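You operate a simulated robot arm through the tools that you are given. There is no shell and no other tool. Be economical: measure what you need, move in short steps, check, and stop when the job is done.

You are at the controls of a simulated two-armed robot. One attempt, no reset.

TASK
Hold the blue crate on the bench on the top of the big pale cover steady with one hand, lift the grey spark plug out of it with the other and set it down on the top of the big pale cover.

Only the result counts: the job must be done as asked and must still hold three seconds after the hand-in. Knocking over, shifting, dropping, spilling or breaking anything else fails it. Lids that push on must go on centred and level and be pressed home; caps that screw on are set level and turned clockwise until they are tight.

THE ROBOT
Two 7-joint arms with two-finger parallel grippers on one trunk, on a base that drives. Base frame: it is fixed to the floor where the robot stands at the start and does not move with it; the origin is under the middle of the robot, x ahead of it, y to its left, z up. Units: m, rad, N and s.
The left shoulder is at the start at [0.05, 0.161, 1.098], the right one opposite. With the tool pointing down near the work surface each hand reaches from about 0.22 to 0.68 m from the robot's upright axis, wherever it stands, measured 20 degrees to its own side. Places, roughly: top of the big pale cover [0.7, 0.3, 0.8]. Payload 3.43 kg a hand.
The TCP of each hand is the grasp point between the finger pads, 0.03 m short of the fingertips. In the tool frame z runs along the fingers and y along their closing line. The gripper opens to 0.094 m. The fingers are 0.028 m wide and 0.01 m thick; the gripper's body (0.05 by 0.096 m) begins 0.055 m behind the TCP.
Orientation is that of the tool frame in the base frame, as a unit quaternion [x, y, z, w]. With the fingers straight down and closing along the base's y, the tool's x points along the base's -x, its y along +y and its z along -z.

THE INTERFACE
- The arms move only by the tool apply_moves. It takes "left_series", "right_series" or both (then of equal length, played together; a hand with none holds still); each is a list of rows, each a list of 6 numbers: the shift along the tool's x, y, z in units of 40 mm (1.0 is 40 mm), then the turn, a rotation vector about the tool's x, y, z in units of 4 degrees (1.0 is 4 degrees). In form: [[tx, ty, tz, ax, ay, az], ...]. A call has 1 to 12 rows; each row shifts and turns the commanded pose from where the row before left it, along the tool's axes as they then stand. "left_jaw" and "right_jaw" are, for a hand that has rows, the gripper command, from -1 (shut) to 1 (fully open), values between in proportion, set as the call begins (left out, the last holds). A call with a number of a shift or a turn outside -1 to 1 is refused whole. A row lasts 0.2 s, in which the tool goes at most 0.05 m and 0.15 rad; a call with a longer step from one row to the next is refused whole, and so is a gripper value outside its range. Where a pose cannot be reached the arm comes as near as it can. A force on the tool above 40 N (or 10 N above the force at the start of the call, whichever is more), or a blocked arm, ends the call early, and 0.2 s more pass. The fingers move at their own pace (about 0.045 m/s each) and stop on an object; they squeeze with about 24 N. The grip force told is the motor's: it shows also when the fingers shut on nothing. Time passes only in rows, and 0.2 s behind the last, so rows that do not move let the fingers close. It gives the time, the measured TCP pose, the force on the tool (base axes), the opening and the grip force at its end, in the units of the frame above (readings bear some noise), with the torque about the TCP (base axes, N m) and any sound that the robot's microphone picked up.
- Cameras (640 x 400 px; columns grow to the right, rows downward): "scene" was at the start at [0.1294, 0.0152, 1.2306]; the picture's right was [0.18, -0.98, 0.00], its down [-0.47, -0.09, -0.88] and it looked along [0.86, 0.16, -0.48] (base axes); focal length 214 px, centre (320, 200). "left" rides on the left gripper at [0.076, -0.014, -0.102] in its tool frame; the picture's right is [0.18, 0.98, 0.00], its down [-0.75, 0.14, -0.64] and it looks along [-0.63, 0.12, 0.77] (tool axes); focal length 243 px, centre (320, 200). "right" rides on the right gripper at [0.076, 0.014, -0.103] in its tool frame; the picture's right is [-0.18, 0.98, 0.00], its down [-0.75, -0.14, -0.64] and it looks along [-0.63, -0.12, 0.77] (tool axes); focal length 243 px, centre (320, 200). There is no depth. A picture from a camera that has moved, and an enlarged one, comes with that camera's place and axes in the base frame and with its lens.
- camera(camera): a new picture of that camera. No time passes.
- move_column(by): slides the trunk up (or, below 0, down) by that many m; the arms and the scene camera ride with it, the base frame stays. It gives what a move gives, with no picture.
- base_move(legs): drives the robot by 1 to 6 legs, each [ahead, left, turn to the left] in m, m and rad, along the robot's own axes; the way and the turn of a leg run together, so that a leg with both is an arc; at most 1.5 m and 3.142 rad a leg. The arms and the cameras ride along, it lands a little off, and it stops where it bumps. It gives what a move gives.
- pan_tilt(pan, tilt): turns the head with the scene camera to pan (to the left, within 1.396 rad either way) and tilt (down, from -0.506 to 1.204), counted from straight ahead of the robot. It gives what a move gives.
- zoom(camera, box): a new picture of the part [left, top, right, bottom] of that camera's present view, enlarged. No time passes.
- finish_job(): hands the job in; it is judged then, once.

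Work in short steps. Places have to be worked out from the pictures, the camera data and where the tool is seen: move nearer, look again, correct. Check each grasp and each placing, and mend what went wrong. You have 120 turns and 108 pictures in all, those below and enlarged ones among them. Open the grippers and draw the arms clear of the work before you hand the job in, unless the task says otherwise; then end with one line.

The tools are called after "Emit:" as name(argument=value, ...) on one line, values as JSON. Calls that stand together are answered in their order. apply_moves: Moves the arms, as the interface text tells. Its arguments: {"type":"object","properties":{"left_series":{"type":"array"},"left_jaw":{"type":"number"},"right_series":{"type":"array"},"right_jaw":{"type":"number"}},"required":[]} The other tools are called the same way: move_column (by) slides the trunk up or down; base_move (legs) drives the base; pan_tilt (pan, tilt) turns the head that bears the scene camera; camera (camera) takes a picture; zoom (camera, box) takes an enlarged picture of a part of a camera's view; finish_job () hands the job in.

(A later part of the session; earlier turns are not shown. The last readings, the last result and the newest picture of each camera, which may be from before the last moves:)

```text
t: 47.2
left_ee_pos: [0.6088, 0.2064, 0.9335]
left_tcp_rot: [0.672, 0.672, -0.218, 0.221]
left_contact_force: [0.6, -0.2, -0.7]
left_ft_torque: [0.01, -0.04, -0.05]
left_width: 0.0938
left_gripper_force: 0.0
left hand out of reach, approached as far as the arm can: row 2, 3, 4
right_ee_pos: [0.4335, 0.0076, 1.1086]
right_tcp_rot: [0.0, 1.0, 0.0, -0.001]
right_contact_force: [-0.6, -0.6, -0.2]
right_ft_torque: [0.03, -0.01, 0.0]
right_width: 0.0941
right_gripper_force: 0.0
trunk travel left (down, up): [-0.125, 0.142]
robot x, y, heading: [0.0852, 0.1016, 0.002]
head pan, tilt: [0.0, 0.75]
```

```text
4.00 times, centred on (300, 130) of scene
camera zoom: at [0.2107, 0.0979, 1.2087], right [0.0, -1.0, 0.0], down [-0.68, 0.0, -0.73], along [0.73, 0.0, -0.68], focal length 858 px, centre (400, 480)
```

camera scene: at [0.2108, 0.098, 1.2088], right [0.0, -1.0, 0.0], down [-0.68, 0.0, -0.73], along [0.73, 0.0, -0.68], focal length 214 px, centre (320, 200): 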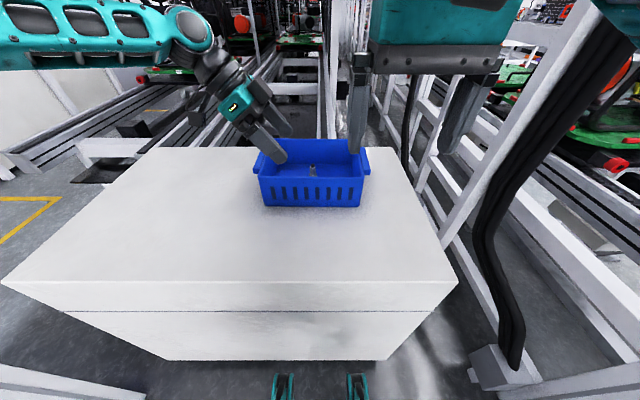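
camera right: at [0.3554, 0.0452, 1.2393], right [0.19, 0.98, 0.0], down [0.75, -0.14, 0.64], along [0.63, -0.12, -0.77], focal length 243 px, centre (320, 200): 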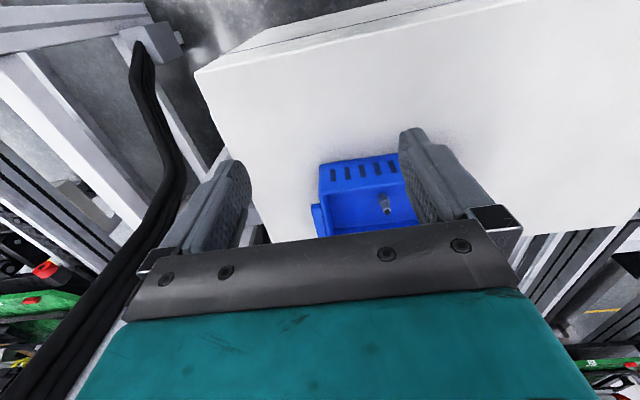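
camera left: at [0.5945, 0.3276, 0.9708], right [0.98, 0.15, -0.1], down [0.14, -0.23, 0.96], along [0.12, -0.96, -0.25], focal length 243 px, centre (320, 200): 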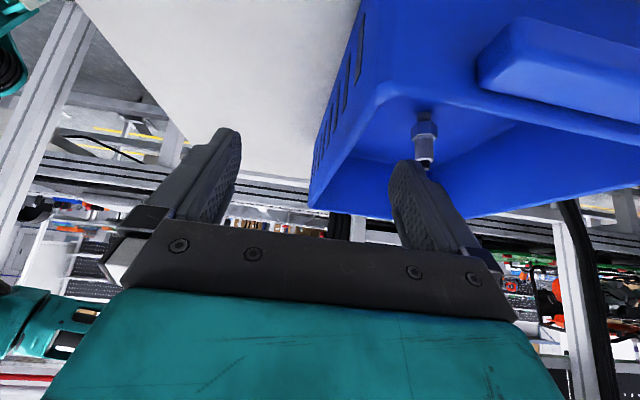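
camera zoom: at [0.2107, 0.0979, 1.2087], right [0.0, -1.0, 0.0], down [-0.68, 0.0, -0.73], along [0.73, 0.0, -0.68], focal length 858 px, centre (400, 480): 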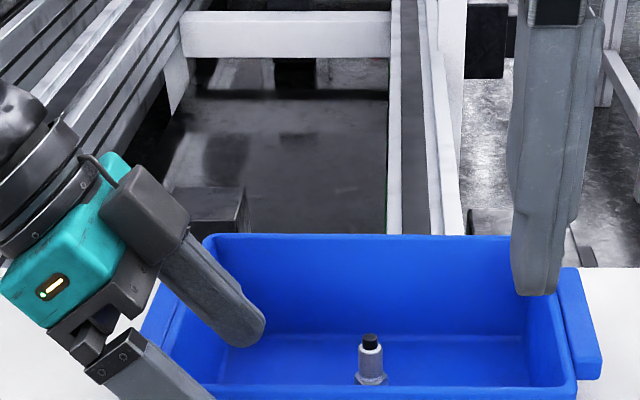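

I am slightly short in x, so I raise the hand, shift the base 6 cm right and try again.

Emit:
apply_moves(left_series=[[-0.45, 0, -0.6, 0, 0, 0], [-0.45, 0, -0.6, 0, 0, 0], [0, 0, 0, 0, 0, 0]])

Emit:
base_move(legs=[[0, -0.06, 0]])

Emit:
apply_moves(left_series=[[0.3, 0.4, -0.2, 0, 0, 0], [0.3, 0, -0.2, 0, 0, 0], [0.3, 0, -0.2, 0, 0, 0], [0, 0, 0, 0, 0, 0]])

```text
t: 48.0
left_ee_pos: [0.6096, 0.2056, 0.9943]
left_tcp_rot: [0.672, 0.673, -0.218, 0.22]
left_contact_force: [-0.2, 0.0, 0.1]
left_ft_torque: [0.02, -0.02, 0.01]
left_width: 0.0939
left_gripper_force: 0.1
right_ee_pos: [0.4324, 0.0077, 1.1095]
right_tcp_rot: [0.001, 1.0, 0.0, -0.001]
right_contact_force: [-0.1, 0.4, 0.0]
right_ft_torque: [0.0, -0.03, 0.01]
right_width: 0.0942
right_gripper_force: 0.1
trunk travel left (down, up): [-0.125, 0.142]
robot x, y, heading: [0.0887, 0.1026, -0.001]
head pan, tilt: [0.0, 0.75]
```

```text
t: 49.2
left_ee_pos: [0.6104, 0.1447, 0.9933]
left_tcp_rot: [0.673, 0.672, -0.218, 0.22]
left_contact_force: [-0.4, -0.4, -0.7]
left_ft_torque: [0.03, -0.01, -0.04]
left_width: 0.094
left_gripper_force: 0.1
right_ee_pos: [0.434, -0.0511, 1.1093]
right_tcp_rot: [0.002, 1.0, 0.0, -0.001]
right_contact_force: [-0.2, 0.0, 0.2]
right_ft_torque: [-0.02, -0.02, -0.01]
right_width: 0.094
right_gripper_force: 0.0
trunk travel left (down, up): [-0.125, 0.142]
robot x, y, heading: [0.0887, 0.0384, 0.0]
head pan, tilt: [0.0, 0.75]
```

```text
t: 50.2
left_ee_pos: [0.6248, 0.1899, 0.9926]
left_tcp_rot: [0.673, 0.672, -0.219, 0.22]
left_contact_force: [0.4, -0.3, -0.1]
left_ft_torque: [0.01, -0.02, 0.02]
left_width: 0.0941
left_gripper_force: 0.0
right_ee_pos: [0.4333, -0.0514, 1.1101]
right_tcp_rot: [0.001, 1.0, -0.001, -0.001]
right_contact_force: [0.3, 0.4, -0.4]
right_ft_torque: [0.03, 0.01, 0.01]
right_width: 0.0941
right_gripper_force: 0.1
trunk travel left (down, up): [-0.125, 0.142]
robot x, y, heading: [0.0873, 0.0369, 0.004]
head pan, tilt: [0.0, 0.75]
```

Before committing the left hand, I check that the right hand can reach the plug from this base position, with a 22° yaw, a 20° lean and half-closed jaws.

Emit:
apply_moves(right_series=[[0, 0, 0, 0, 0, -1], [0, 0, 0, 0, 0, -1], [0, 0, 0, 0, 0, -1], [0, 0, 0, 0, 0, -1], [0, 0, 0, 0, 0, -1], [0, 0, 0, 0, 0, -0.5], [0, 0, 0, 0, -1, 0], [0, 0, 0, 0, -1, 0], [0, 0, 0, 0, -1, 0], [0, 0, 0, 0, -1, 0], [0, 0, 0, 0, -1, 0]], right_jaw=0.0)

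Emit:
apply_moves(right_series=[[-0.7, 0.111, 0.55, 0, 0, 0], [-0.7, 0.111, 0.55, 0, 0, 0], [-0.7, 0.111, 0.55, 0, 0, 0], [-0.7, 0.111, 0.55, 0, 0, 0], [-0.7, 0.111, 0.55, 0, 0, 0], [-0.7, 0.111, 0.55, 0, 0, 0], [-0.7, 0.111, 0.55, 0, 0, 0], [-0.7, 0.111, 0.55, 0, 0, 0], [-0.7, 0.111, 0.55, 0, 0, 0], [0, 0, 0, 0, 0, 0]])

Emit:
camera(camera="scene")

```text
t: 52.6
left_ee_pos: [0.6249, 0.1896, 0.9927]
left_tcp_rot: [0.672, 0.672, -0.218, 0.22]
left_contact_force: [0.8, 1.0, 0.2]
left_ft_torque: [-0.04, 0.0, 0.03]
left_width: 0.0939
left_gripper_force: 0.0
right_ee_pos: [0.4326, -0.0521, 1.1098]
right_tcp_rot: [-0.187, 0.967, 0.034, 0.171]
right_contact_force: [-0.5, -0.1, -0.2]
right_ft_torque: [0.02, 0.0, 0.02]
right_width: 0.047
right_gripper_force: 0.0
trunk travel left (down, up): [-0.125, 0.142]
robot x, y, heading: [0.0866, 0.0425, -0.003]
head pan, tilt: [0.0, 0.75]
```

```text
t: 54.8
left_ee_pos: [0.6245, 0.1889, 0.9931]
left_tcp_rot: [0.673, 0.671, -0.219, 0.22]
left_contact_force: [-0.2, 0.0, 0.2]
left_ft_torque: [-0.01, 0.03, 0.0]
left_width: 0.0937
left_gripper_force: 0.1
right_ee_pos: [0.7015, 0.0994, 1.0098]
right_tcp_rot: [-0.187, 0.967, 0.032, 0.17]
right_contact_force: [-0.3, -0.4, -0.8]
right_ft_torque: [-0.01, 0.01, 0.02]
right_width: 0.0472
right_gripper_force: 0.0
trunk travel left (down, up): [-0.125, 0.142]
robot x, y, heading: [0.0875, 0.0386, -0.002]
head pan, tilt: [0.0, 0.75]
```

```text
80 pictures are left
camera scene: at [0.2106, 0.0381, 1.2087], right [0.0, -1.0, 0.0], down [-0.68, 0.0, -0.73], along [0.73, 0.0, -0.68], focal length 214 px, centre (320, 200)
```

scene: 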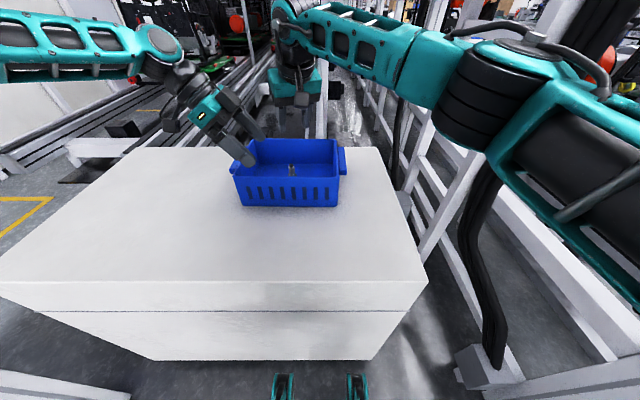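

The right hand reaches fine. Now I lower the left hand astride the front wall in small steps.

Emit:
apply_moves(left_series=[[0.4525, 0, 0.505, 0, 0, 0], [0.4525, 0, 0.505, 0, 0, 0], [0.45, 0, 0.5, 0, 0, 0], [0, 0, 0, 0, 0, 0]])

Emit:
camera(camera="left")

Emit:
zoom(camera="scene", box=[190, 110, 350, 210])

```text
t: 55.8
left_ee_pos: [0.6264, 0.1964, 0.9113]
left_tcp_rot: [0.673, 0.672, -0.219, 0.22]
left_contact_force: [1.1, -0.7, -0.1]
left_ft_torque: [-0.04, 0.0, 0.0]
left_width: 0.0937
left_gripper_force: 0.0
right_ee_pos: [0.7, 0.0984, 1.01]
right_tcp_rot: [-0.187, 0.967, 0.034, 0.171]
right_contact_force: [0.0, -0.5, 0.0]
right_ft_torque: [0.01, -0.03, 0.0]
right_width: 0.0471
right_gripper_force: 0.1
trunk travel left (down, up): [-0.125, 0.142]
robot x, y, heading: [0.0881, 0.039, -0.006]
head pan, tilt: [0.0, 0.75]
```

```text
79 pictures are left
camera left: at [0.6114, 0.3184, 0.9492], right [0.98, 0.15, -0.1], down [0.14, -0.23, 0.96], along [0.12, -0.96, -0.25], focal length 243 px, centre (320, 200)
```

left: 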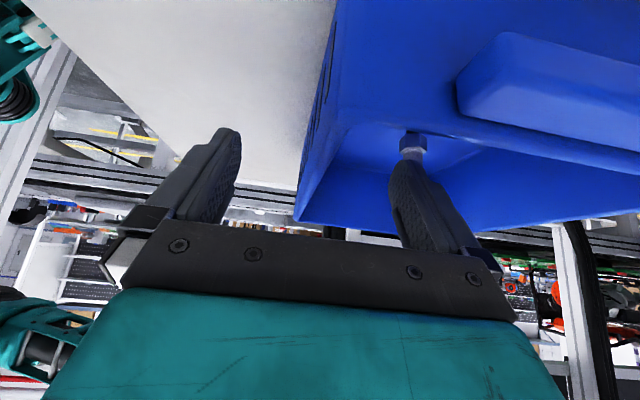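

```text
4.00 times, centred on (270, 160) of scene
camera zoom: at [0.2106, 0.0383, 1.2087], right [0.0, -1.0, 0.0], down [-0.68, 0.0, -0.73], along [0.73, 0.0, -0.68], focal length 858 px, centre (520, 360)
```

zoom: 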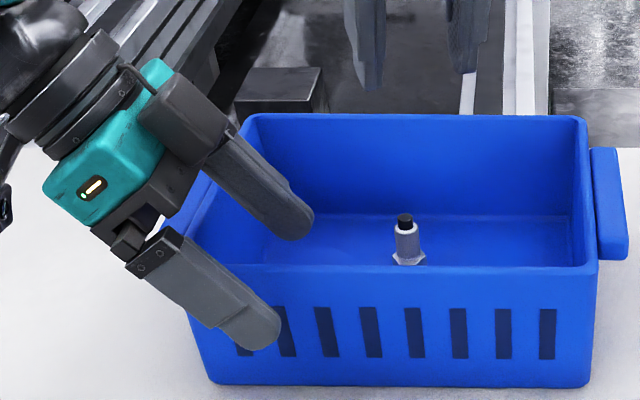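

The alignment looks good: wall centre ≈0.626, TCP x 0.626. I go down the last 2 cm and close nearly to the wall.

Emit:
apply_moves(left_series=[[0.15, 0, 0.2, 0, 0, 0], [0.15, 0, 0.2, 0, 0, 0], [0, 0, 0, 0, 0, 0]])

Emit:
apply_moves(left_series=[[0, 0, 0, 0, 0, 0], [0, 0, 0, 0, 0, 0], [0, 0, 0, 0, 0, 0], [0, 0, 0, 0, 0, 0]], left_jaw=-0.5)

Emit:
zoom(camera="scene", box=[190, 110, 350, 210])

Emit:
camera(camera="left")

```text
t: 56.6
left_ee_pos: [0.6201, 0.2004, 0.8938]
left_tcp_rot: [0.672, 0.672, -0.218, 0.222]
left_contact_force: [0.0, 0.4, -0.5]
left_ft_torque: [0.01, -0.01, -0.01]
left_width: 0.094
left_gripper_force: 0.0
left hand out of reach, approached as far as the arm can: row 2
right_ee_pos: [0.7006, 0.0993, 1.0094]
right_tcp_rot: [-0.186, 0.967, 0.034, 0.17]
right_contact_force: [-0.6, 0.3, 1.0]
right_ft_torque: [0.02, -0.03, 0.02]
right_width: 0.0468
right_gripper_force: 0.1
trunk travel left (down, up): [-0.125, 0.142]
robot x, y, heading: [0.0863, 0.0393, -0.002]
head pan, tilt: [0.0, 0.75]
```

```text
t: 57.6
left_ee_pos: [0.6204, 0.1997, 0.8956]
left_tcp_rot: [0.672, 0.672, -0.218, 0.222]
left_contact_force: [0.0, 0.4, 0.3]
left_ft_torque: [-0.03, 0.01, 0.0]
left_width: 0.0241
left_gripper_force: 0.2
right_ee_pos: [0.702, 0.0994, 1.0086]
right_tcp_rot: [-0.186, 0.967, 0.034, 0.17]
right_contact_force: [0.6, -0.3, 0.2]
right_ft_torque: [-0.03, -0.01, -0.02]
right_width: 0.0471
right_gripper_force: 0.1
trunk travel left (down, up): [-0.125, 0.142]
robot x, y, heading: [0.0865, 0.0395, -0.002]
head pan, tilt: [0.0, 0.75]
```

```text
4.00 times, centred on (270, 160) of scene
camera zoom: at [0.2108, 0.0382, 1.2087], right [0.0, -1.0, 0.0], down [-0.68, 0.0, -0.73], along [0.73, 0.0, -0.68], focal length 858 px, centre (520, 360)
```

zoom: 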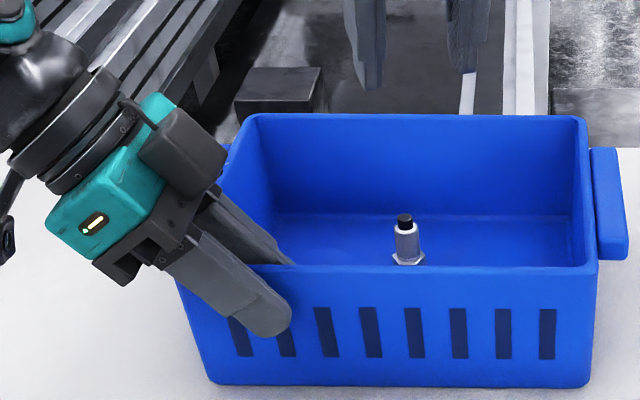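

```text
76 pictures are left
camera left: at [0.6055, 0.3211, 0.9323], right [0.98, 0.15, -0.1], down [0.14, -0.23, 0.96], along [0.12, -0.96, -0.25], focal length 243 px, centre (320, 200)
```

left: 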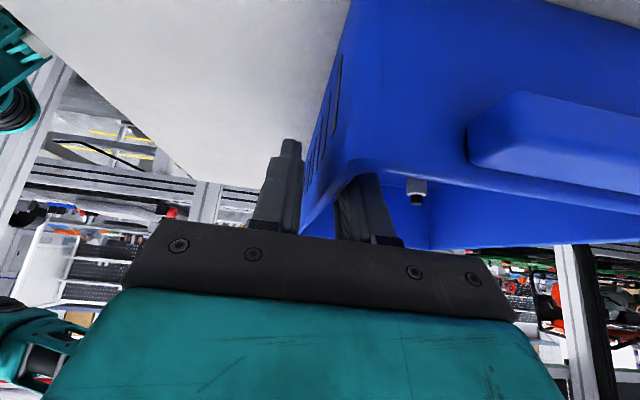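

The wall is astride but the TCP is about 5 mm short in x. I nudge +x with a slight outward shift for reach.

Emit:
apply_moves(left_series=[[0.1, 0.15, -0.07, 0, 0, 0], [0, 0, 0, 0, 0, 0]])

Emit:
zoom(camera="left", box=[220, 120, 480, 260])

```text
t: 58.2
left_ee_pos: [0.6235, 0.2059, 0.8965]
left_tcp_rot: [0.672, 0.672, -0.217, 0.222]
left_contact_force: [0.5, -0.7, -0.5]
left_ft_torque: [0.03, -0.03, -0.02]
left_width: 0.0232
left_gripper_force: 0.0
left hand out of reach, approached as far as the arm can: row 1
right_ee_pos: [0.6999, 0.099, 1.0099]
right_tcp_rot: [-0.187, 0.967, 0.034, 0.17]
right_contact_force: [-0.1, 0.5, -0.1]
right_ft_torque: [0.01, -0.02, 0.04]
right_width: 0.0469
right_gripper_force: 0.0
trunk travel left (down, up): [-0.125, 0.142]
robot x, y, heading: [0.0887, 0.0395, -0.007]
head pan, tilt: [0.0, 0.75]
```

```text
2.46 times, centred on (350, 190) of left
camera zoom: at [0.6088, 0.3271, 0.9337], right [0.98, 0.15, -0.1], down [0.14, -0.23, 0.96], along [0.12, -0.96, -0.25], focal length 597 px, centre (246, 225)
```

zoom: 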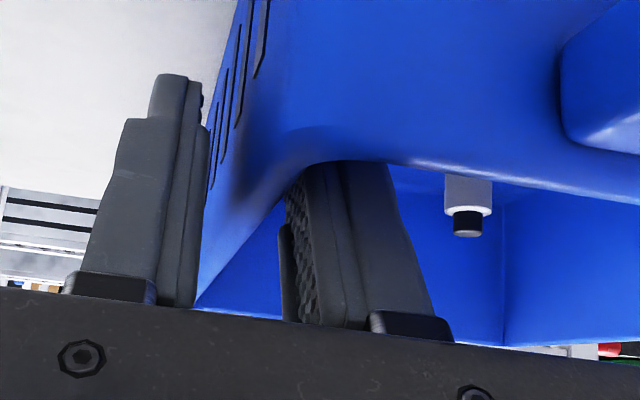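

The gaps look fair on both sides. Before closing, I hover the right hand over the plug to check its reach at a lower height.

Emit:
apply_moves(right_series=[[-0.04, 0.087, 0.633, 0, 0, 0], [-0.04, 0.087, 0.633, 0, 0, 0], [-0.04, 0.087, 0.633, 0, 0, 0], [0, 0, 0, 0, 0, 0]])

Emit:
camera(camera="right")

Emit:
zoom(camera="scene", box=[190, 90, 350, 190])

```text
t: 59.2
left_ee_pos: [0.6223, 0.2064, 0.8954]
left_tcp_rot: [0.672, 0.672, -0.218, 0.221]
left_contact_force: [-0.5, -0.1, -0.2]
left_ft_torque: [0.05, 0.01, 0.0]
left_width: 0.0236
left_gripper_force: 0.2
right_ee_pos: [0.7244, 0.1195, 0.9394]
right_tcp_rot: [-0.186, 0.967, 0.033, 0.171]
right_contact_force: [0.3, 0.3, -0.4]
right_ft_torque: [0.03, 0.0, -0.01]
right_width: 0.0471
right_gripper_force: 0.0
trunk travel left (down, up): [-0.125, 0.142]
robot x, y, heading: [0.0889, 0.0404, -0.005]
head pan, tilt: [0.0, 0.75]
```

```text
74 pictures are left
camera right: at [0.6205, 0.0921, 1.0093], right [-0.21, 0.98, 0.06], down [0.51, 0.05, 0.86], along [0.84, 0.21, -0.51], focal length 243 px, centre (320, 200)
```

right: 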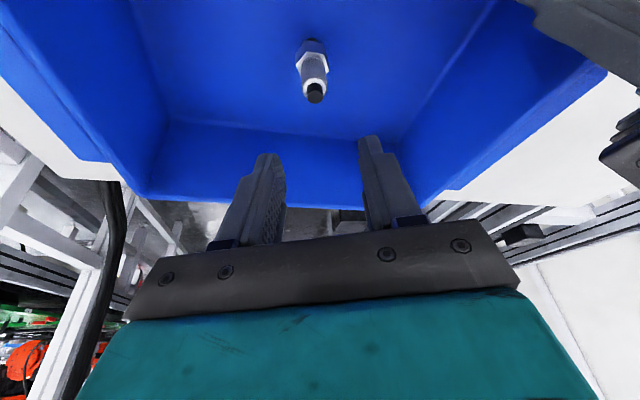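

```text
4.00 times, centred on (270, 140) of scene
camera zoom: at [0.2107, 0.0381, 1.2087], right [0.0, -1.0, 0.0], down [-0.68, 0.0, -0.73], along [0.73, 0.0, -0.68], focal length 858 px, centre (520, 440)
```

zoom: 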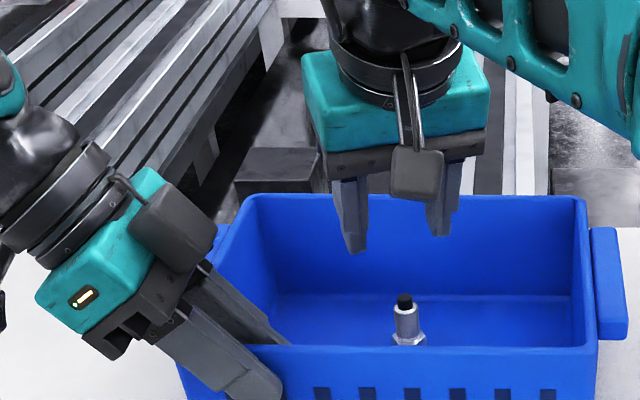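

The plug is confirmed at (0.722, 0.120), and both hands fit. I close the left hand on the front wall.

Emit:
apply_moves(left_series=[[0, 0, 0, 0, 0, 0], [0, 0, 0, 0, 0, 0], [0, 0, 0, 0, 0, 0], [0, 0, 0, 0, 0, 0]], left_jaw=-1)

Emit:
camera(camera="right")

Emit:
zoom(camera="scene", box=[190, 110, 350, 210])

```text
t: 60.2
left_ee_pos: [0.6227, 0.2048, 0.8947]
left_tcp_rot: [0.672, 0.673, -0.217, 0.22]
left_contact_force: [-1.3, 0.2, 0.1]
left_ft_torque: [-0.08, 0.03, -0.33]
left_width: 0.0122
left_gripper_force: 23.9
right_ee_pos: [0.7255, 0.1191, 0.9398]
right_tcp_rot: [-0.185, 0.967, 0.033, 0.171]
right_contact_force: [0.0, 0.5, 0.3]
right_ft_torque: [0.01, -0.02, -0.02]
right_width: 0.0471
right_gripper_force: 0.0
trunk travel left (down, up): [-0.125, 0.142]
robot x, y, heading: [0.0877, 0.0417, 0.0]
head pan, tilt: [0.0, 0.75]
```

```text
72 pictures are left
camera right: at [0.6204, 0.0921, 1.0096], right [-0.21, 0.98, 0.06], down [0.51, 0.05, 0.86], along [0.84, 0.21, -0.51], focal length 243 px, centre (320, 200)
```

right: 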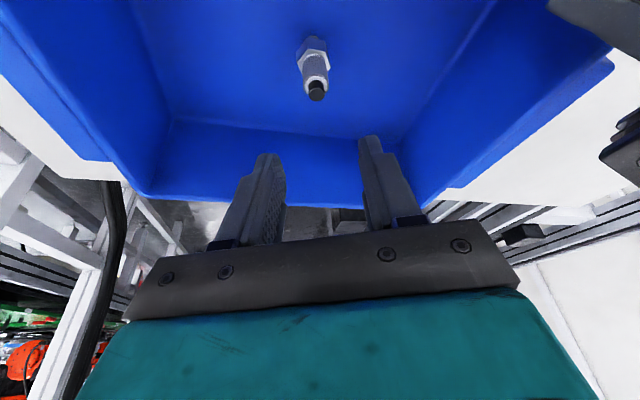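

```text
4.00 times, centred on (270, 160) of scene
camera zoom: at [0.2106, 0.0383, 1.2087], right [0.0, -1.0, 0.0], down [-0.68, 0.0, -0.73], along [0.73, 0.0, -0.68], focal length 858 px, centre (520, 360)
```

zoom: 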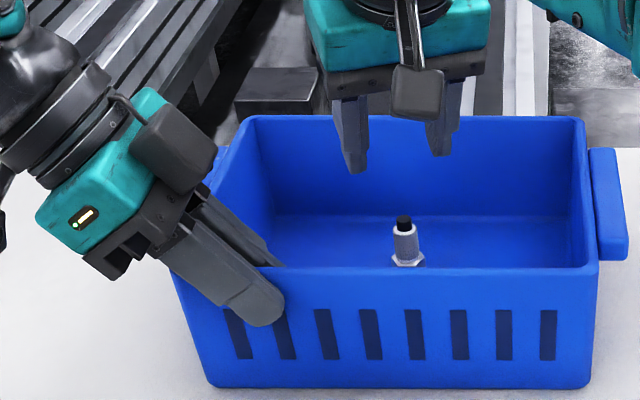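

The left grip is firm (24 N), and the crate moved only about 2 mm. I lower the right hand around the plug.

Emit:
apply_moves(right_series=[[0.22, 0.02, 0.52, 0, 0, 0], [0.22, 0.02, 0.52, 0, 0, 0], [0.15, 0.02, 0.36, 0, 0, 0], [0, 0, 0, 0, 0, 0]])

Emit:
camera(camera="right")

Emit:
zoom(camera="scene", box=[190, 110, 350, 210])

```text
t: 61.2
left_ee_pos: [0.6225, 0.2061, 0.8967]
left_tcp_rot: [0.673, 0.672, -0.218, 0.221]
left_contact_force: [-2.6, -0.1, -0.8]
left_ft_torque: [-0.05, 0.04, -0.33]
left_width: 0.0123
left_gripper_force: 24.4
right_ee_pos: [0.7199, 0.1196, 0.8793]
right_tcp_rot: [-0.186, 0.967, 0.033, 0.17]
right_contact_force: [-0.1, -0.3, -0.6]
right_ft_torque: [0.03, 0.01, 0.01]
right_width: 0.0469
right_gripper_force: 0.1
trunk travel left (down, up): [-0.125, 0.142]
robot x, y, heading: [0.0859, 0.0404, -0.003]
head pan, tilt: [0.0, 0.75]
```

```text
70 pictures are left
camera right: at [0.6169, 0.0929, 0.9487], right [-0.21, 0.98, 0.06], down [0.51, 0.05, 0.86], along [0.84, 0.21, -0.51], focal length 243 px, centre (320, 200)
```

right: 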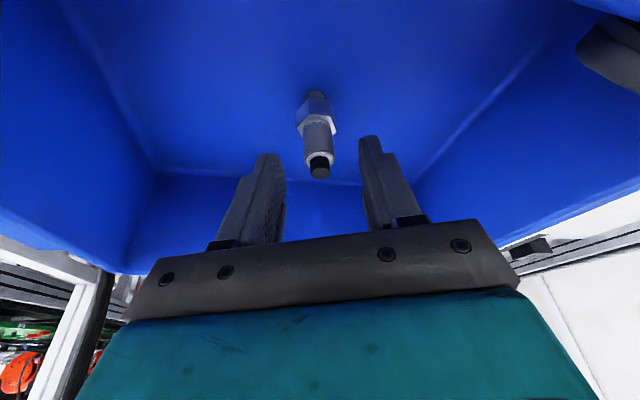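

```text
4.00 times, centred on (270, 160) of scene
camera zoom: at [0.2105, 0.0382, 1.2087], right [0.0, -1.0, 0.0], down [-0.68, 0.0, -0.73], along [0.73, 0.0, -0.68], focal length 858 px, centre (520, 360)
```

zoom: 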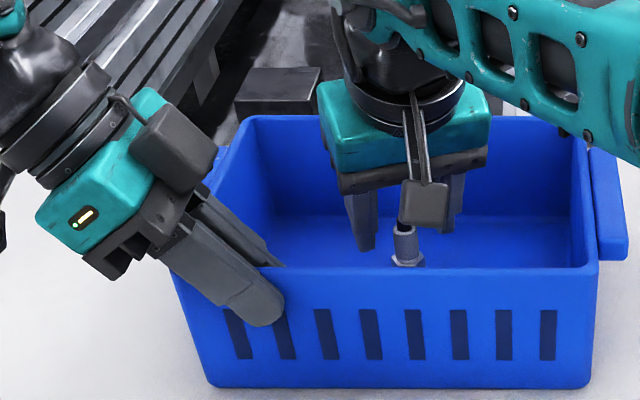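

The plug is centred between the fingers. I go down another 2.2 cm, keeping the wrist camera clear of the front rim, and close on it.

Emit:
apply_moves(right_series=[[0.09, 0, 0.26, 0, 0, 0], [0.08, 0, 0.26, 0, 0, 0], [0, 0, 0, 0, 0, 0]])

Emit:
apply_moves(right_series=[[0, 0, 0, 0, 0, 0], [0, 0, 0, 0, 0, 0], [0, 0, 0, 0, 0, 0], [0, 0, 0, 0, 0, 0]], right_jaw=-1)

Emit:
camera(camera="right")

```text
t: 62.0
left_ee_pos: [0.6241, 0.2056, 0.8951]
left_tcp_rot: [0.672, 0.672, -0.218, 0.221]
left_contact_force: [-3.4, -1.8, -0.7]
left_ft_torque: [-0.09, 0.05, -0.32]
left_width: 0.0122
left_gripper_force: 24.1
right_ee_pos: [0.7215, 0.119, 0.8569]
right_tcp_rot: [-0.186, 0.967, 0.033, 0.17]
right_contact_force: [-0.5, 0.6, -0.6]
right_ft_torque: [0.0, 0.03, 0.01]
right_width: 0.0473
right_gripper_force: 0.0
trunk travel left (down, up): [-0.125, 0.142]
robot x, y, heading: [0.0865, 0.0406, 0.002]
head pan, tilt: [0.0, 0.75]
```

```text
t: 63.0
left_ee_pos: [0.6217, 0.2049, 0.8961]
left_tcp_rot: [0.672, 0.672, -0.217, 0.221]
left_contact_force: [-1.7, -0.9, 0.8]
left_ft_torque: [-0.1, 0.06, -0.34]
left_width: 0.0122
left_gripper_force: 23.9
right_ee_pos: [0.7218, 0.1216, 0.8571]
right_tcp_rot: [-0.186, 0.967, 0.034, 0.17]
right_contact_force: [0.5, 0.5, -0.2]
right_ft_torque: [-0.01, -0.05, -0.02]
right_width: 0.0235
right_gripper_force: 24.5
trunk travel left (down, up): [-0.125, 0.142]
robot x, y, heading: [0.0921, 0.0432, 0.001]
head pan, tilt: [0.0, 0.75]
```

```text
68 pictures are left
camera right: at [0.6175, 0.0934, 0.9273], right [-0.21, 0.98, 0.06], down [0.51, 0.05, 0.86], along [0.84, 0.21, -0.51], focal length 243 px, centre (320, 200)
```

right: 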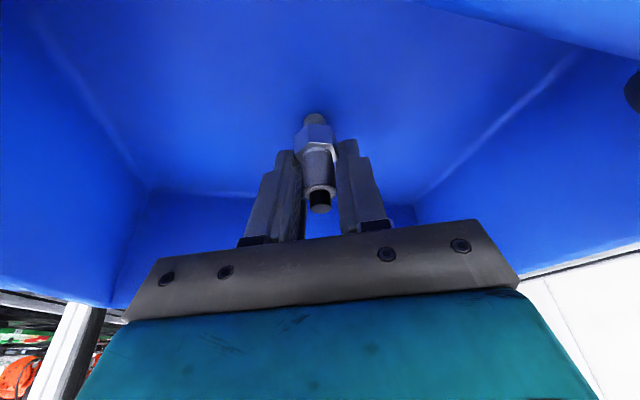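

The plug is gripped at 23.5 mm with 24.5 N. I lift it straight up 15 cm.

Emit:
apply_moves(right_series=[[-0.13, 0, -0.35, 0, 0, 0], [-0.257, 0, -0.705, 0, 0, 0], [-0.257, 0, -0.705, 0, 0, 0], [-0.257, 0, -0.705, 0, 0, 0], [-0.257, 0, -0.705, 0, 0, 0], [-0.13, 0, -0.35, 0, 0, 0], [0, 0, 0, 0, 0, 0]])

Emit:
camera(camera="right")

Emit:
camera(camera="scene")

```text
t: 64.6
left_ee_pos: [0.624, 0.2052, 0.8965]
left_tcp_rot: [0.672, 0.672, -0.218, 0.221]
left_contact_force: [0.1, 1.0, 0.4]
left_ft_torque: [-0.06, 0.02, -0.15]
left_width: 0.0126
left_gripper_force: 24.0
right_ee_pos: [0.7201, 0.1195, 1.0092]
right_tcp_rot: [-0.186, 0.967, 0.033, 0.17]
right_contact_force: [0.2, -0.1, -1.2]
right_ft_torque: [0.03, -0.01, -0.01]
right_width: 0.0238
right_gripper_force: 23.9
right hand out of reach, approached as far as the arm can: row 6
trunk travel left (down, up): [-0.125, 0.142]
robot x, y, heading: [0.0888, 0.037, -0.004]
head pan, tilt: [0.0, 0.75]
```

```text
67 pictures are left
camera right: at [0.6153, 0.0915, 1.0781], right [-0.2, 0.98, 0.06], down [0.51, 0.05, 0.86], along [0.84, 0.21, -0.51], focal length 243 px, centre (320, 200)
```

right: 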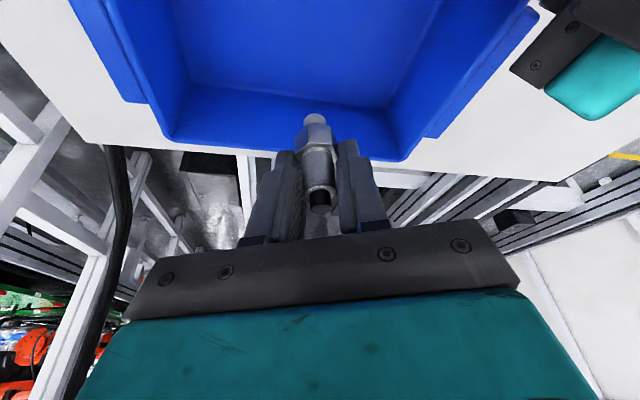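

```text
66 pictures are left
camera scene: at [0.2107, 0.0383, 1.2087], right [0.0, -1.0, 0.0], down [-0.68, 0.0, -0.73], along [0.73, 0.0, -0.68], focal length 214 px, centre (320, 200)
```

scene: 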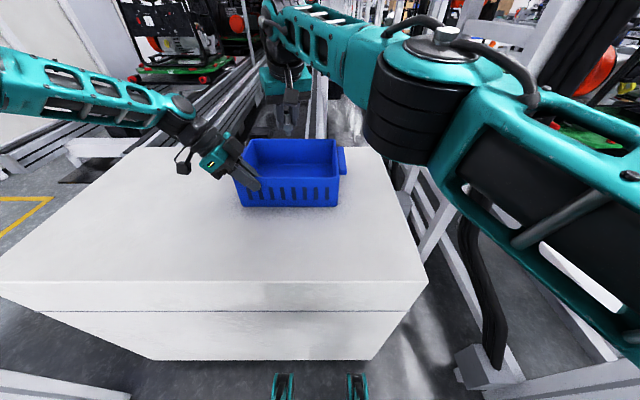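

The plug is out and upright in the grip, with the crate undisturbed. I carry it to a free spot in front of the crate, near (0.53, 0.04).

Emit:
apply_moves(right_series=[[0.6, -0.012, -0.22, 0, 0, 0], [0.807, -0.012, -0.293, 0, 0, 0], [0.807, -0.012, -0.293, 0, 0, 0], [0.807, -0.012, -0.293, 0, 0, 0], [0.807, -0.012, -0.293, 0, 0, 0], [0.6, -0.012, -0.22, 0, 0, 0], [0.4, -0.012, -0.15, 0, 0, 0], [0, 0, 0, 0, 0, 0]])

Emit:
apply_moves(right_series=[[0.171, 0, 0.47, 0, 0, 0], [0.214, 0, 0.5875, 0, 0, 0], [0.214, 0, 0.5875, 0, 0, 0], [0.214, 0, 0.5875, 0, 0, 0], [0.171, 0, 0.47, 0, 0, 0], [0, 0, 0, 0, 0, 0]])

Emit:
camera(camera="right")

Emit:
camera(camera="scene")

```text
t: 66.4
left_ee_pos: [0.623, 0.207, 0.8952]
left_tcp_rot: [0.672, 0.672, -0.217, 0.221]
left_contact_force: [-1.6, 1.3, 1.7]
left_ft_torque: [0.09, 0.01, 0.0]
left_width: 0.0122
left_gripper_force: 24.2
right_ee_pos: [0.5302, 0.0381, 1.0072]
right_tcp_rot: [-0.187, 0.967, 0.035, 0.171]
right_contact_force: [0.6, 0.0, -1.1]
right_ft_torque: [-0.02, 0.0, -0.02]
right_width: 0.0234
right_gripper_force: 23.5
trunk travel left (down, up): [-0.125, 0.142]
robot x, y, heading: [0.0872, 0.0394, 0.001]
head pan, tilt: [0.0, 0.75]
```

```text
t: 67.8
left_ee_pos: [0.6236, 0.2055, 0.8961]
left_tcp_rot: [0.672, 0.673, -0.217, 0.221]
left_contact_force: [-1.8, 1.6, 0.9]
left_ft_torque: [-0.01, 0.04, -0.02]
left_width: 0.0124
left_gripper_force: 24.2
right_ee_pos: [0.5292, 0.0396, 0.8907]
right_tcp_rot: [-0.186, 0.967, 0.033, 0.17]
right_contact_force: [0.2, 0.1, -0.4]
right_ft_torque: [0.0, 0.02, -0.01]
right_width: 0.0232
right_gripper_force: 24.2
trunk travel left (down, up): [-0.125, 0.142]
robot x, y, heading: [0.0901, 0.0343, -0.001]
head pan, tilt: [0.0, 0.75]
```

```text
65 pictures are left
camera right: at [0.4255, 0.0119, 0.9618], right [-0.2, 0.98, 0.06], down [0.51, 0.05, 0.86], along [0.84, 0.21, -0.51], focal length 243 px, centre (320, 200)
```

right: 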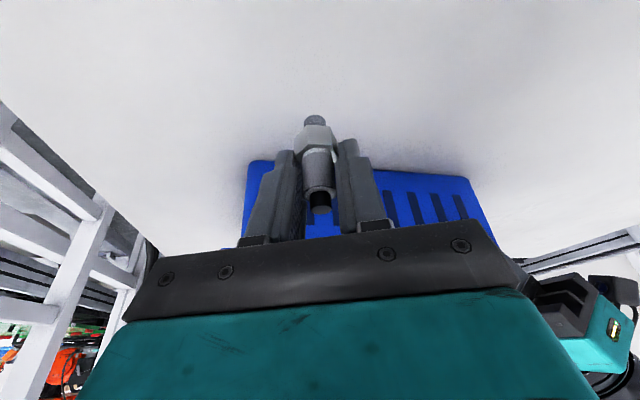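

```text
64 pictures are left
camera scene: at [0.2105, 0.0383, 1.2087], right [0.0, -1.0, 0.0], down [-0.68, 0.0, -0.73], along [0.73, 0.0, -0.68], focal length 214 px, centre (320, 200)
```

scene: 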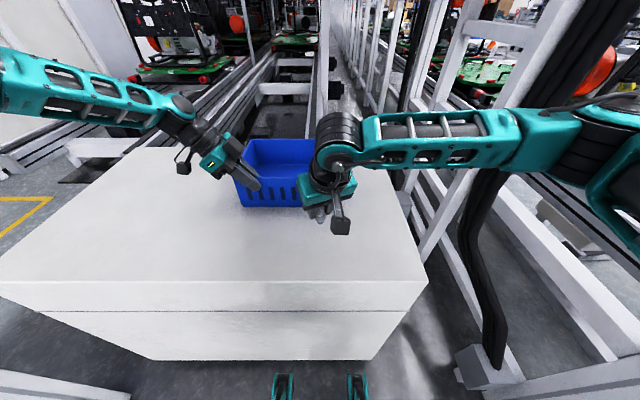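

The plug hangs upright over a clear area. I lower it in small steps while watching the force.

Emit:
apply_moves(right_series=[[0.064, 0, 0.176, 0, 0, 0], [0.064, 0, 0.176, 0, 0, 0], [0.064, 0, 0.176, 0, 0, 0], [0.034, 0, 0.094, 0, 0, 0], [0, 0, 0, 0, 0, 0]])

Emit:
zoom(camera="right", box=[240, 80, 400, 180])

```text
t: 69.0
left_ee_pos: [0.624, 0.2052, 0.8951]
left_tcp_rot: [0.672, 0.672, -0.217, 0.221]
left_contact_force: [-2.0, 0.7, 0.6]
left_ft_torque: [-0.05, 0.07, -0.03]
left_width: 0.0124
left_gripper_force: 24.4
right_ee_pos: [0.5292, 0.0391, 0.8661]
right_tcp_rot: [-0.186, 0.967, 0.034, 0.17]
right_contact_force: [-0.3, -0.2, -0.6]
right_ft_torque: [0.01, -0.02, 0.01]
right_width: 0.0233
right_gripper_force: 23.4
trunk travel left (down, up): [-0.125, 0.142]
robot x, y, heading: [0.0864, 0.039, -0.005]
head pan, tilt: [0.0, 0.75]
```

```text
4.00 times, centred on (320, 130) of right
camera zoom: at [0.4256, 0.0122, 0.9358], right [-0.21, 0.98, 0.06], down [0.51, 0.05, 0.86], along [0.84, 0.21, -0.51], focal length 970 px, centre (320, 480)
```

zoom: 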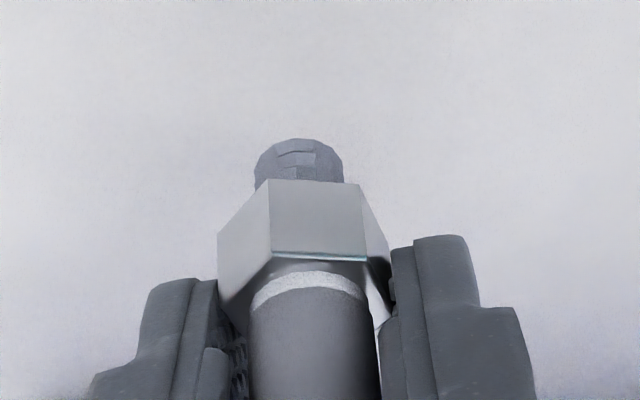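

There is no contact yet. I continue 8 mm, then in 2 mm steps.

Emit:
apply_moves(right_series=[[0.017, 0, 0.047, 0, 0, 0], [0.017, 0, 0.047, 0, 0, 0], [0.017, 0, 0.047, 0, 0, 0], [0.017, 0, 0.047, 0, 0, 0], [0, 0, 0, 0, 0, 0]])

Emit:
apply_moves(right_series=[[0.017, 0, 0.047, 0, 0, 0], [0.017, 0, 0.047, 0, 0, 0], [0, 0, 0, 0, 0, 0]])

```text
t: 70.2
left_ee_pos: [0.6239, 0.2053, 0.896]
left_tcp_rot: [0.672, 0.673, -0.217, 0.221]
left_contact_force: [-2.8, -0.1, 1.8]
left_ft_torque: [-0.05, 0.04, -0.06]
left_width: 0.0125
left_gripper_force: 24.2
right_ee_pos: [0.5295, 0.0382, 0.8568]
right_tcp_rot: [-0.186, 0.967, 0.034, 0.171]
right_contact_force: [0.5, -1.1, -1.0]
right_ft_torque: [-0.03, -0.01, -0.01]
right_width: 0.0233
right_gripper_force: 24.3
trunk travel left (down, up): [-0.125, 0.142]
robot x, y, heading: [0.0912, 0.0375, -0.002]
head pan, tilt: [0.0, 0.75]
```

```text
t: 71.0
left_ee_pos: [0.6228, 0.2051, 0.8961]
left_tcp_rot: [0.672, 0.672, -0.218, 0.221]
left_contact_force: [-1.5, 0.0, 1.1]
left_ft_torque: [-0.05, 0.04, -0.04]
left_width: 0.0123
left_gripper_force: 23.9
right_ee_pos: [0.5308, 0.0397, 0.8529]
right_tcp_rot: [-0.186, 0.967, 0.034, 0.171]
right_contact_force: [-0.6, 0.1, 0.3]
right_ft_torque: [-0.04, -0.03, -0.01]
right_width: 0.0232
right_gripper_force: 24.1
trunk travel left (down, up): [-0.125, 0.142]
robot x, y, heading: [0.0855, 0.0394, -0.003]
head pan, tilt: [0.0, 0.75]
```

Still no contact at 0.853. I keep going in 2 mm steps.

Emit:
apply_moves(right_series=[[0.017, 0, 0.047, 0, 0, 0], [0, 0, 0, 0, 0, 0]])

Emit:
apply_moves(right_series=[[0.017, 0, 0.047, 0, 0, 0], [0, 0, 0, 0, 0, 0]])

Emit:
zoom(camera="right", box=[240, 80, 400, 180])

```text
t: 71.6
left_ee_pos: [0.6232, 0.2062, 0.8958]
left_tcp_rot: [0.672, 0.672, -0.218, 0.221]
left_contact_force: [-2.7, 1.0, 1.1]
left_ft_torque: [-0.05, 0.03, -0.09]
left_width: 0.0125
left_gripper_force: 23.4
right_ee_pos: [0.53, 0.0394, 0.8516]
right_tcp_rot: [-0.187, 0.967, 0.034, 0.17]
right_contact_force: [-0.2, -0.1, 0.1]
right_ft_torque: [-0.01, 0.0, 0.0]
right_width: 0.023
right_gripper_force: 24.1
trunk travel left (down, up): [-0.125, 0.142]
robot x, y, heading: [0.0874, 0.0382, 0.002]
head pan, tilt: [0.0, 0.75]
```

```text
t: 72.2
left_ee_pos: [0.6228, 0.2056, 0.8957]
left_tcp_rot: [0.672, 0.672, -0.218, 0.221]
left_contact_force: [-2.0, 1.0, 1.0]
left_ft_torque: [-0.03, 0.05, -0.07]
left_width: 0.0122
left_gripper_force: 24.0
right_ee_pos: [0.5309, 0.0388, 0.8511]
right_tcp_rot: [-0.186, 0.967, 0.033, 0.17]
right_contact_force: [-0.1, 0.3, -1.0]
right_ft_torque: [-0.04, -0.01, -0.01]
right_width: 0.0233
right_gripper_force: 23.6
trunk travel left (down, up): [-0.125, 0.142]
robot x, y, heading: [0.0862, 0.039, -0.001]
head pan, tilt: [0.0, 0.75]
```

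```text
4.00 times, centred on (320, 130) of right
camera zoom: at [0.4258, 0.0114, 0.9196], right [-0.21, 0.98, 0.06], down [0.51, 0.05, 0.86], along [0.84, 0.21, -0.51], focal length 970 px, centre (320, 480)
```

zoom: 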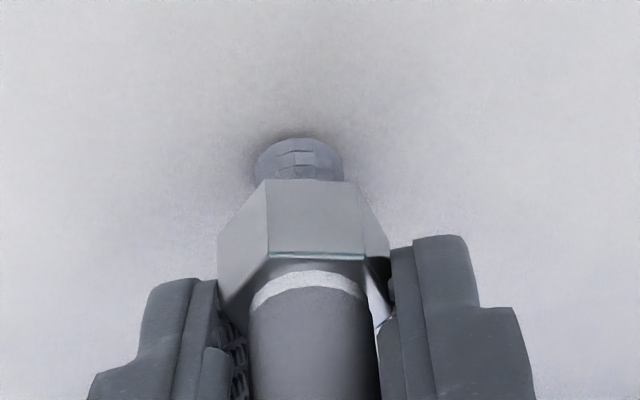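

A contact shadow has appeared, so it is close. I continue with 1.5 mm steps.

Emit:
apply_moves(right_series=[[0.013, 0, 0.035, 0, 0, 0], [0, 0, 0, 0, 0, 0]])

Emit:
apply_moves(right_series=[[0.013, 0, 0.035, 0, 0, 0], [0, 0, 0, 0, 0, 0]])

Emit:
zoom(camera="right", box=[240, 80, 400, 180])

```text
t: 72.8
left_ee_pos: [0.6223, 0.2063, 0.896]
left_tcp_rot: [0.672, 0.672, -0.218, 0.221]
left_contact_force: [-1.5, 0.4, 0.4]
left_ft_torque: [-0.02, 0.05, -0.06]
left_width: 0.0121
left_gripper_force: 23.5
right_ee_pos: [0.5303, 0.0392, 0.848]
right_tcp_rot: [-0.187, 0.967, 0.033, 0.171]
right_contact_force: [0.2, 1.0, -0.7]
right_ft_torque: [-0.04, 0.02, 0.0]
right_width: 0.0234
right_gripper_force: 23.9
trunk travel left (down, up): [-0.125, 0.142]
robot x, y, heading: [0.0888, 0.0397, -0.005]
head pan, tilt: [0.0, 0.75]
```

```text
t: 73.4
left_ee_pos: [0.6229, 0.2052, 0.8959]
left_tcp_rot: [0.673, 0.671, -0.219, 0.22]
left_contact_force: [1.0, -0.2, -0.7]
left_ft_torque: [-0.19, 0.09, -0.08]
left_width: 0.0123
left_gripper_force: 23.8
right_ee_pos: [0.5316, 0.0397, 0.8465]
right_tcp_rot: [-0.187, 0.967, 0.033, 0.171]
right_contact_force: [-1.2, -1.0, 3.1]
right_ft_torque: [-0.03, 0.06, -0.02]
right_width: 0.0231
right_gripper_force: 24.0
trunk travel left (down, up): [-0.125, 0.142]
robot x, y, heading: [0.089, 0.0397, -0.004]
head pan, tilt: [0.0, 0.75]
```

```text
4.00 times, centred on (320, 130) of right
camera zoom: at [0.4257, 0.0118, 0.9172], right [-0.21, 0.98, 0.06], down [0.51, 0.05, 0.86], along [0.84, 0.21, -0.5], focal length 970 px, centre (320, 480)
```

zoom: 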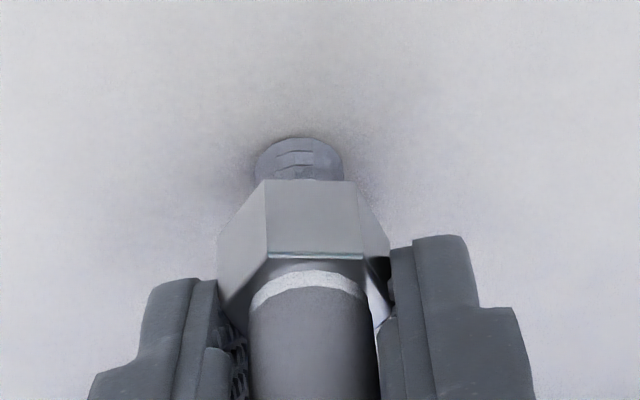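

Contact force is 3 N, so the plug rests on the cover. I open the right jaw slightly.

Emit:
apply_moves(right_series=[[0, 0, 0, 0, 0, 0], [0, 0, 0, 0, 0, 0]], right_jaw=-0.4)

Emit:
apply_moves(right_series=[[0, 0, 0, 0, 0, 0], [0, 0, 0, 0, 0, 0], [0, 0, 0, 0, 0, 0]], right_jaw=0.1)

Emit:
camera(camera="right")

```text
t: 74.0
left_ee_pos: [0.623, 0.2064, 0.8963]
left_tcp_rot: [0.673, 0.672, -0.217, 0.22]
left_contact_force: [-1.0, 0.1, 1.0]
left_ft_torque: [0.0, 0.04, -0.06]
left_width: 0.0123
left_gripper_force: 23.8
right_ee_pos: [0.5306, 0.0387, 0.8469]
right_tcp_rot: [-0.186, 0.967, 0.033, 0.17]
right_contact_force: [-1.0, 0.3, 0.2]
right_ft_torque: [0.01, 0.0, -0.03]
right_width: 0.0281
right_gripper_force: 0.1
trunk travel left (down, up): [-0.125, 0.142]
robot x, y, heading: [0.0874, 0.0396, -0.001]
head pan, tilt: [0.0, 0.75]
```

```text
t: 74.8
left_ee_pos: [0.6237, 0.2048, 0.8962]
left_tcp_rot: [0.673, 0.672, -0.217, 0.22]
left_contact_force: [-1.3, 0.2, 0.4]
left_ft_torque: [-0.05, 0.06, -0.05]
left_width: 0.0123
left_gripper_force: 24.4
right_ee_pos: [0.5315, 0.0394, 0.8482]
right_tcp_rot: [-0.187, 0.967, 0.034, 0.171]
right_contact_force: [0.2, 0.2, -0.8]
right_ft_torque: [0.0, 0.0, -0.04]
right_width: 0.0513
right_gripper_force: 0.1
trunk travel left (down, up): [-0.125, 0.142]
robot x, y, heading: [0.0866, 0.0375, -0.006]
head pan, tilt: [0.0, 0.75]
```

```text
60 pictures are left
camera right: at [0.4257, 0.0117, 0.9169], right [-0.21, 0.98, 0.06], down [0.51, 0.05, 0.86], along [0.84, 0.21, -0.51], focal length 243 px, centre (320, 200)
```

right: 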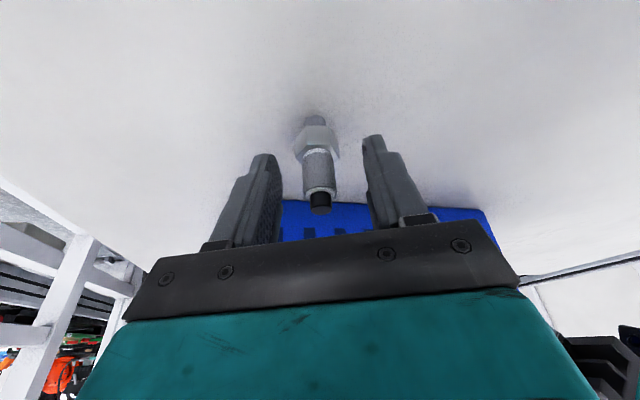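

The plug stands on its own. I withdraw the right hand along its finger axis, then release the crate with the left.

Emit:
apply_moves(right_series=[[0, 0, -0.4, 0, 0, 0], [0, 0, -0.7, 0, 0, 0], [0, 0, -0.7, 0, 0, 0], [0, 0, -0.7, 0, 0, 0], [0, 0, -0.7, 0, 0, 0], [0, 0, 0, 0, 0, 0]])

Emit:
apply_moves(left_series=[[0, 0, 0, 0, 0, 0], [0, 0, 0, 0, 0, 0], [0, 0, 0, 0, 0, 0]], left_jaw=-0.2)

Emit:
camera(camera="scene")

Emit:
camera(camera="left")

```text
t: 76.2
left_ee_pos: [0.6236, 0.2064, 0.8954]
left_tcp_rot: [0.672, 0.672, -0.218, 0.221]
left_contact_force: [0.0, -0.5, 1.0]
left_ft_torque: [-0.01, 0.04, -0.05]
left_width: 0.0124
left_gripper_force: 23.7
right_ee_pos: [0.4888, 0.0232, 0.968]
right_tcp_rot: [-0.187, 0.967, 0.034, 0.17]
right_contact_force: [-0.1, 0.4, -0.1]
right_ft_torque: [0.02, 0.02, 0.02]
right_width: 0.0517
right_gripper_force: 0.1
trunk travel left (down, up): [-0.125, 0.142]
robot x, y, heading: [0.0883, 0.0386, -0.001]
head pan, tilt: [0.0, 0.75]
```

```text
t: 77.0
left_ee_pos: [0.6241, 0.2062, 0.896]
left_tcp_rot: [0.672, 0.672, -0.217, 0.221]
left_contact_force: [-0.5, 0.2, 0.6]
left_ft_torque: [0.01, 0.02, -0.04]
left_width: 0.0376
left_gripper_force: 0.1
right_ee_pos: [0.4885, 0.0221, 0.9674]
right_tcp_rot: [-0.186, 0.967, 0.034, 0.17]
right_contact_force: [-0.2, -0.4, 0.6]
right_ft_torque: [-0.02, 0.01, -0.03]
right_width: 0.0515
right_gripper_force: 0.1
trunk travel left (down, up): [-0.125, 0.142]
robot x, y, heading: [0.0914, 0.0392, -0.003]
head pan, tilt: [0.0, 0.75]
```

```text
59 pictures are left
camera scene: at [0.2107, 0.0382, 1.2087], right [0.0, -1.0, 0.0], down [-0.68, 0.0, -0.73], along [0.73, 0.0, -0.68], focal length 214 px, centre (320, 200)
```

scene: 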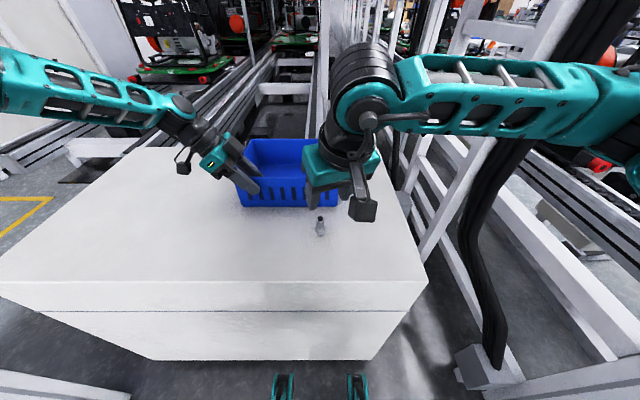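

```text
58 pictures are left
camera left: at [0.6087, 0.327, 0.9337], right [0.98, 0.15, -0.1], down [0.14, -0.23, 0.96], along [0.12, -0.96, -0.25], focal length 243 px, centre (320, 200)
```

left: 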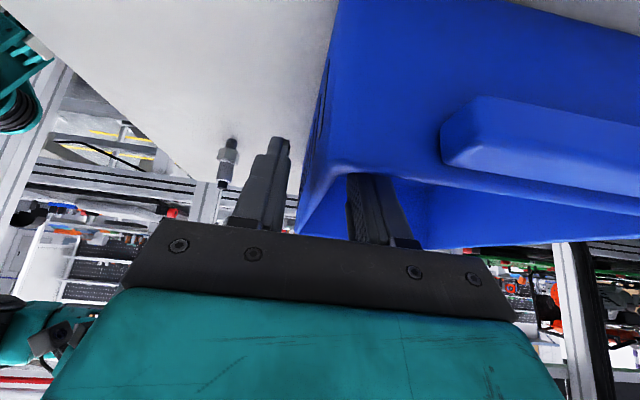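

I lift the left hand straight up out of the crate and raise the right hand well clear.

Emit:
apply_moves(left_series=[[-0.353, 0, -0.485, 0, 0, 0], [-0.353, 0, -0.485, 0, 0, 0], [-0.353, 0, -0.485, 0, 0, 0], [-0.353, 0, -0.485, 0, 0, 0], [-0.353, 0, -0.485, 0, 0, 0], [0, 0, 0, 0, 0, 0]])

Emit:
apply_moves(left_series=[[0.7, 0, -0.5, 0, 0, 0], [0.7, 0, -0.5, 0, 0, 0], [0.7, 0, -0.5, 0, 0, 0], [0.7, 0, -0.5, 0, 0, 0], [0, 0, 0, 0, 0, 0]], right_series=[[0, 0, -0.7, 0, 0, 0], [0, 0, -0.7, 0, 0, 0], [0, 0, -0.7, 0, 0, 0], [0, -0.5, -0.5, 0, 0, 0], [0, 0, 0, 0, 0, 0]], left_jaw=1, right_jaw=1)

Emit:
camera(camera="scene")

Emit:
zoom(camera="scene", box=[210, 130, 370, 250])

```text
t: 78.4
left_ee_pos: [0.6218, 0.2067, 1.0147]
left_tcp_rot: [0.672, 0.672, -0.218, 0.221]
left_contact_force: [-0.3, 0.7, -0.1]
left_ft_torque: [0.02, 0.0, -0.03]
left_width: 0.0374
left_gripper_force: 0.0
right_ee_pos: [0.4884, 0.0226, 0.9667]
right_tcp_rot: [-0.186, 0.967, 0.033, 0.17]
right_contact_force: [-0.9, -0.8, -0.3]
right_ft_torque: [0.0, -0.01, 0.01]
right_width: 0.0518
right_gripper_force: 0.1
trunk travel left (down, up): [-0.125, 0.142]
robot x, y, heading: [0.0884, 0.0417, 0.0]
head pan, tilt: [0.0, 0.75]
```

```text
t: 79.6
left_ee_pos: [0.6226, 0.3453, 1.0146]
left_tcp_rot: [0.672, 0.672, -0.218, 0.221]
left_contact_force: [0.5, 0.0, 0.4]
left_ft_torque: [0.02, 0.01, -0.04]
left_width: 0.0938
left_gripper_force: 0.0
right_ee_pos: [0.464, -0.0098, 1.0651]
right_tcp_rot: [-0.187, 0.967, 0.034, 0.171]
right_contact_force: [0.1, 0.1, -0.3]
right_ft_torque: [-0.02, -0.02, -0.01]
right_width: 0.0939
right_gripper_force: 0.0
trunk travel left (down, up): [-0.125, 0.142]
robot x, y, heading: [0.0893, 0.0389, 0.002]
head pan, tilt: [0.0, 0.75]
```

```text
57 pictures are left
camera scene: at [0.2107, 0.0383, 1.2087], right [0.0, -1.0, 0.0], down [-0.68, 0.0, -0.73], along [0.73, 0.0, -0.68], focal length 214 px, centre (320, 200)
```

scene: 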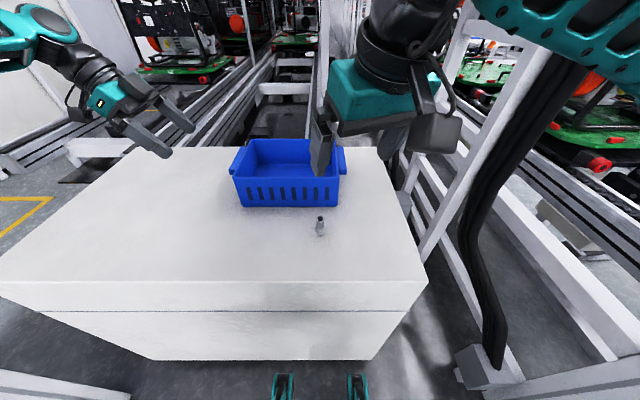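

```text
3.33 times, centred on (290, 190) of scene
camera zoom: at [0.2107, 0.0383, 1.2087], right [0.0, -1.0, 0.0], down [-0.68, 0.0, -0.73], along [0.73, 0.0, -0.68], focal length 715 px, centre (420, 233)
```

zoom: 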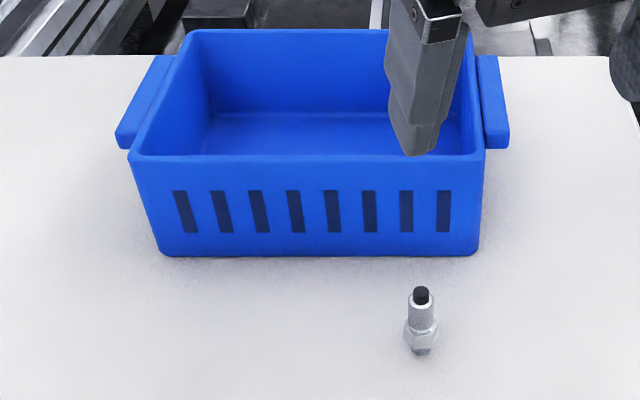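

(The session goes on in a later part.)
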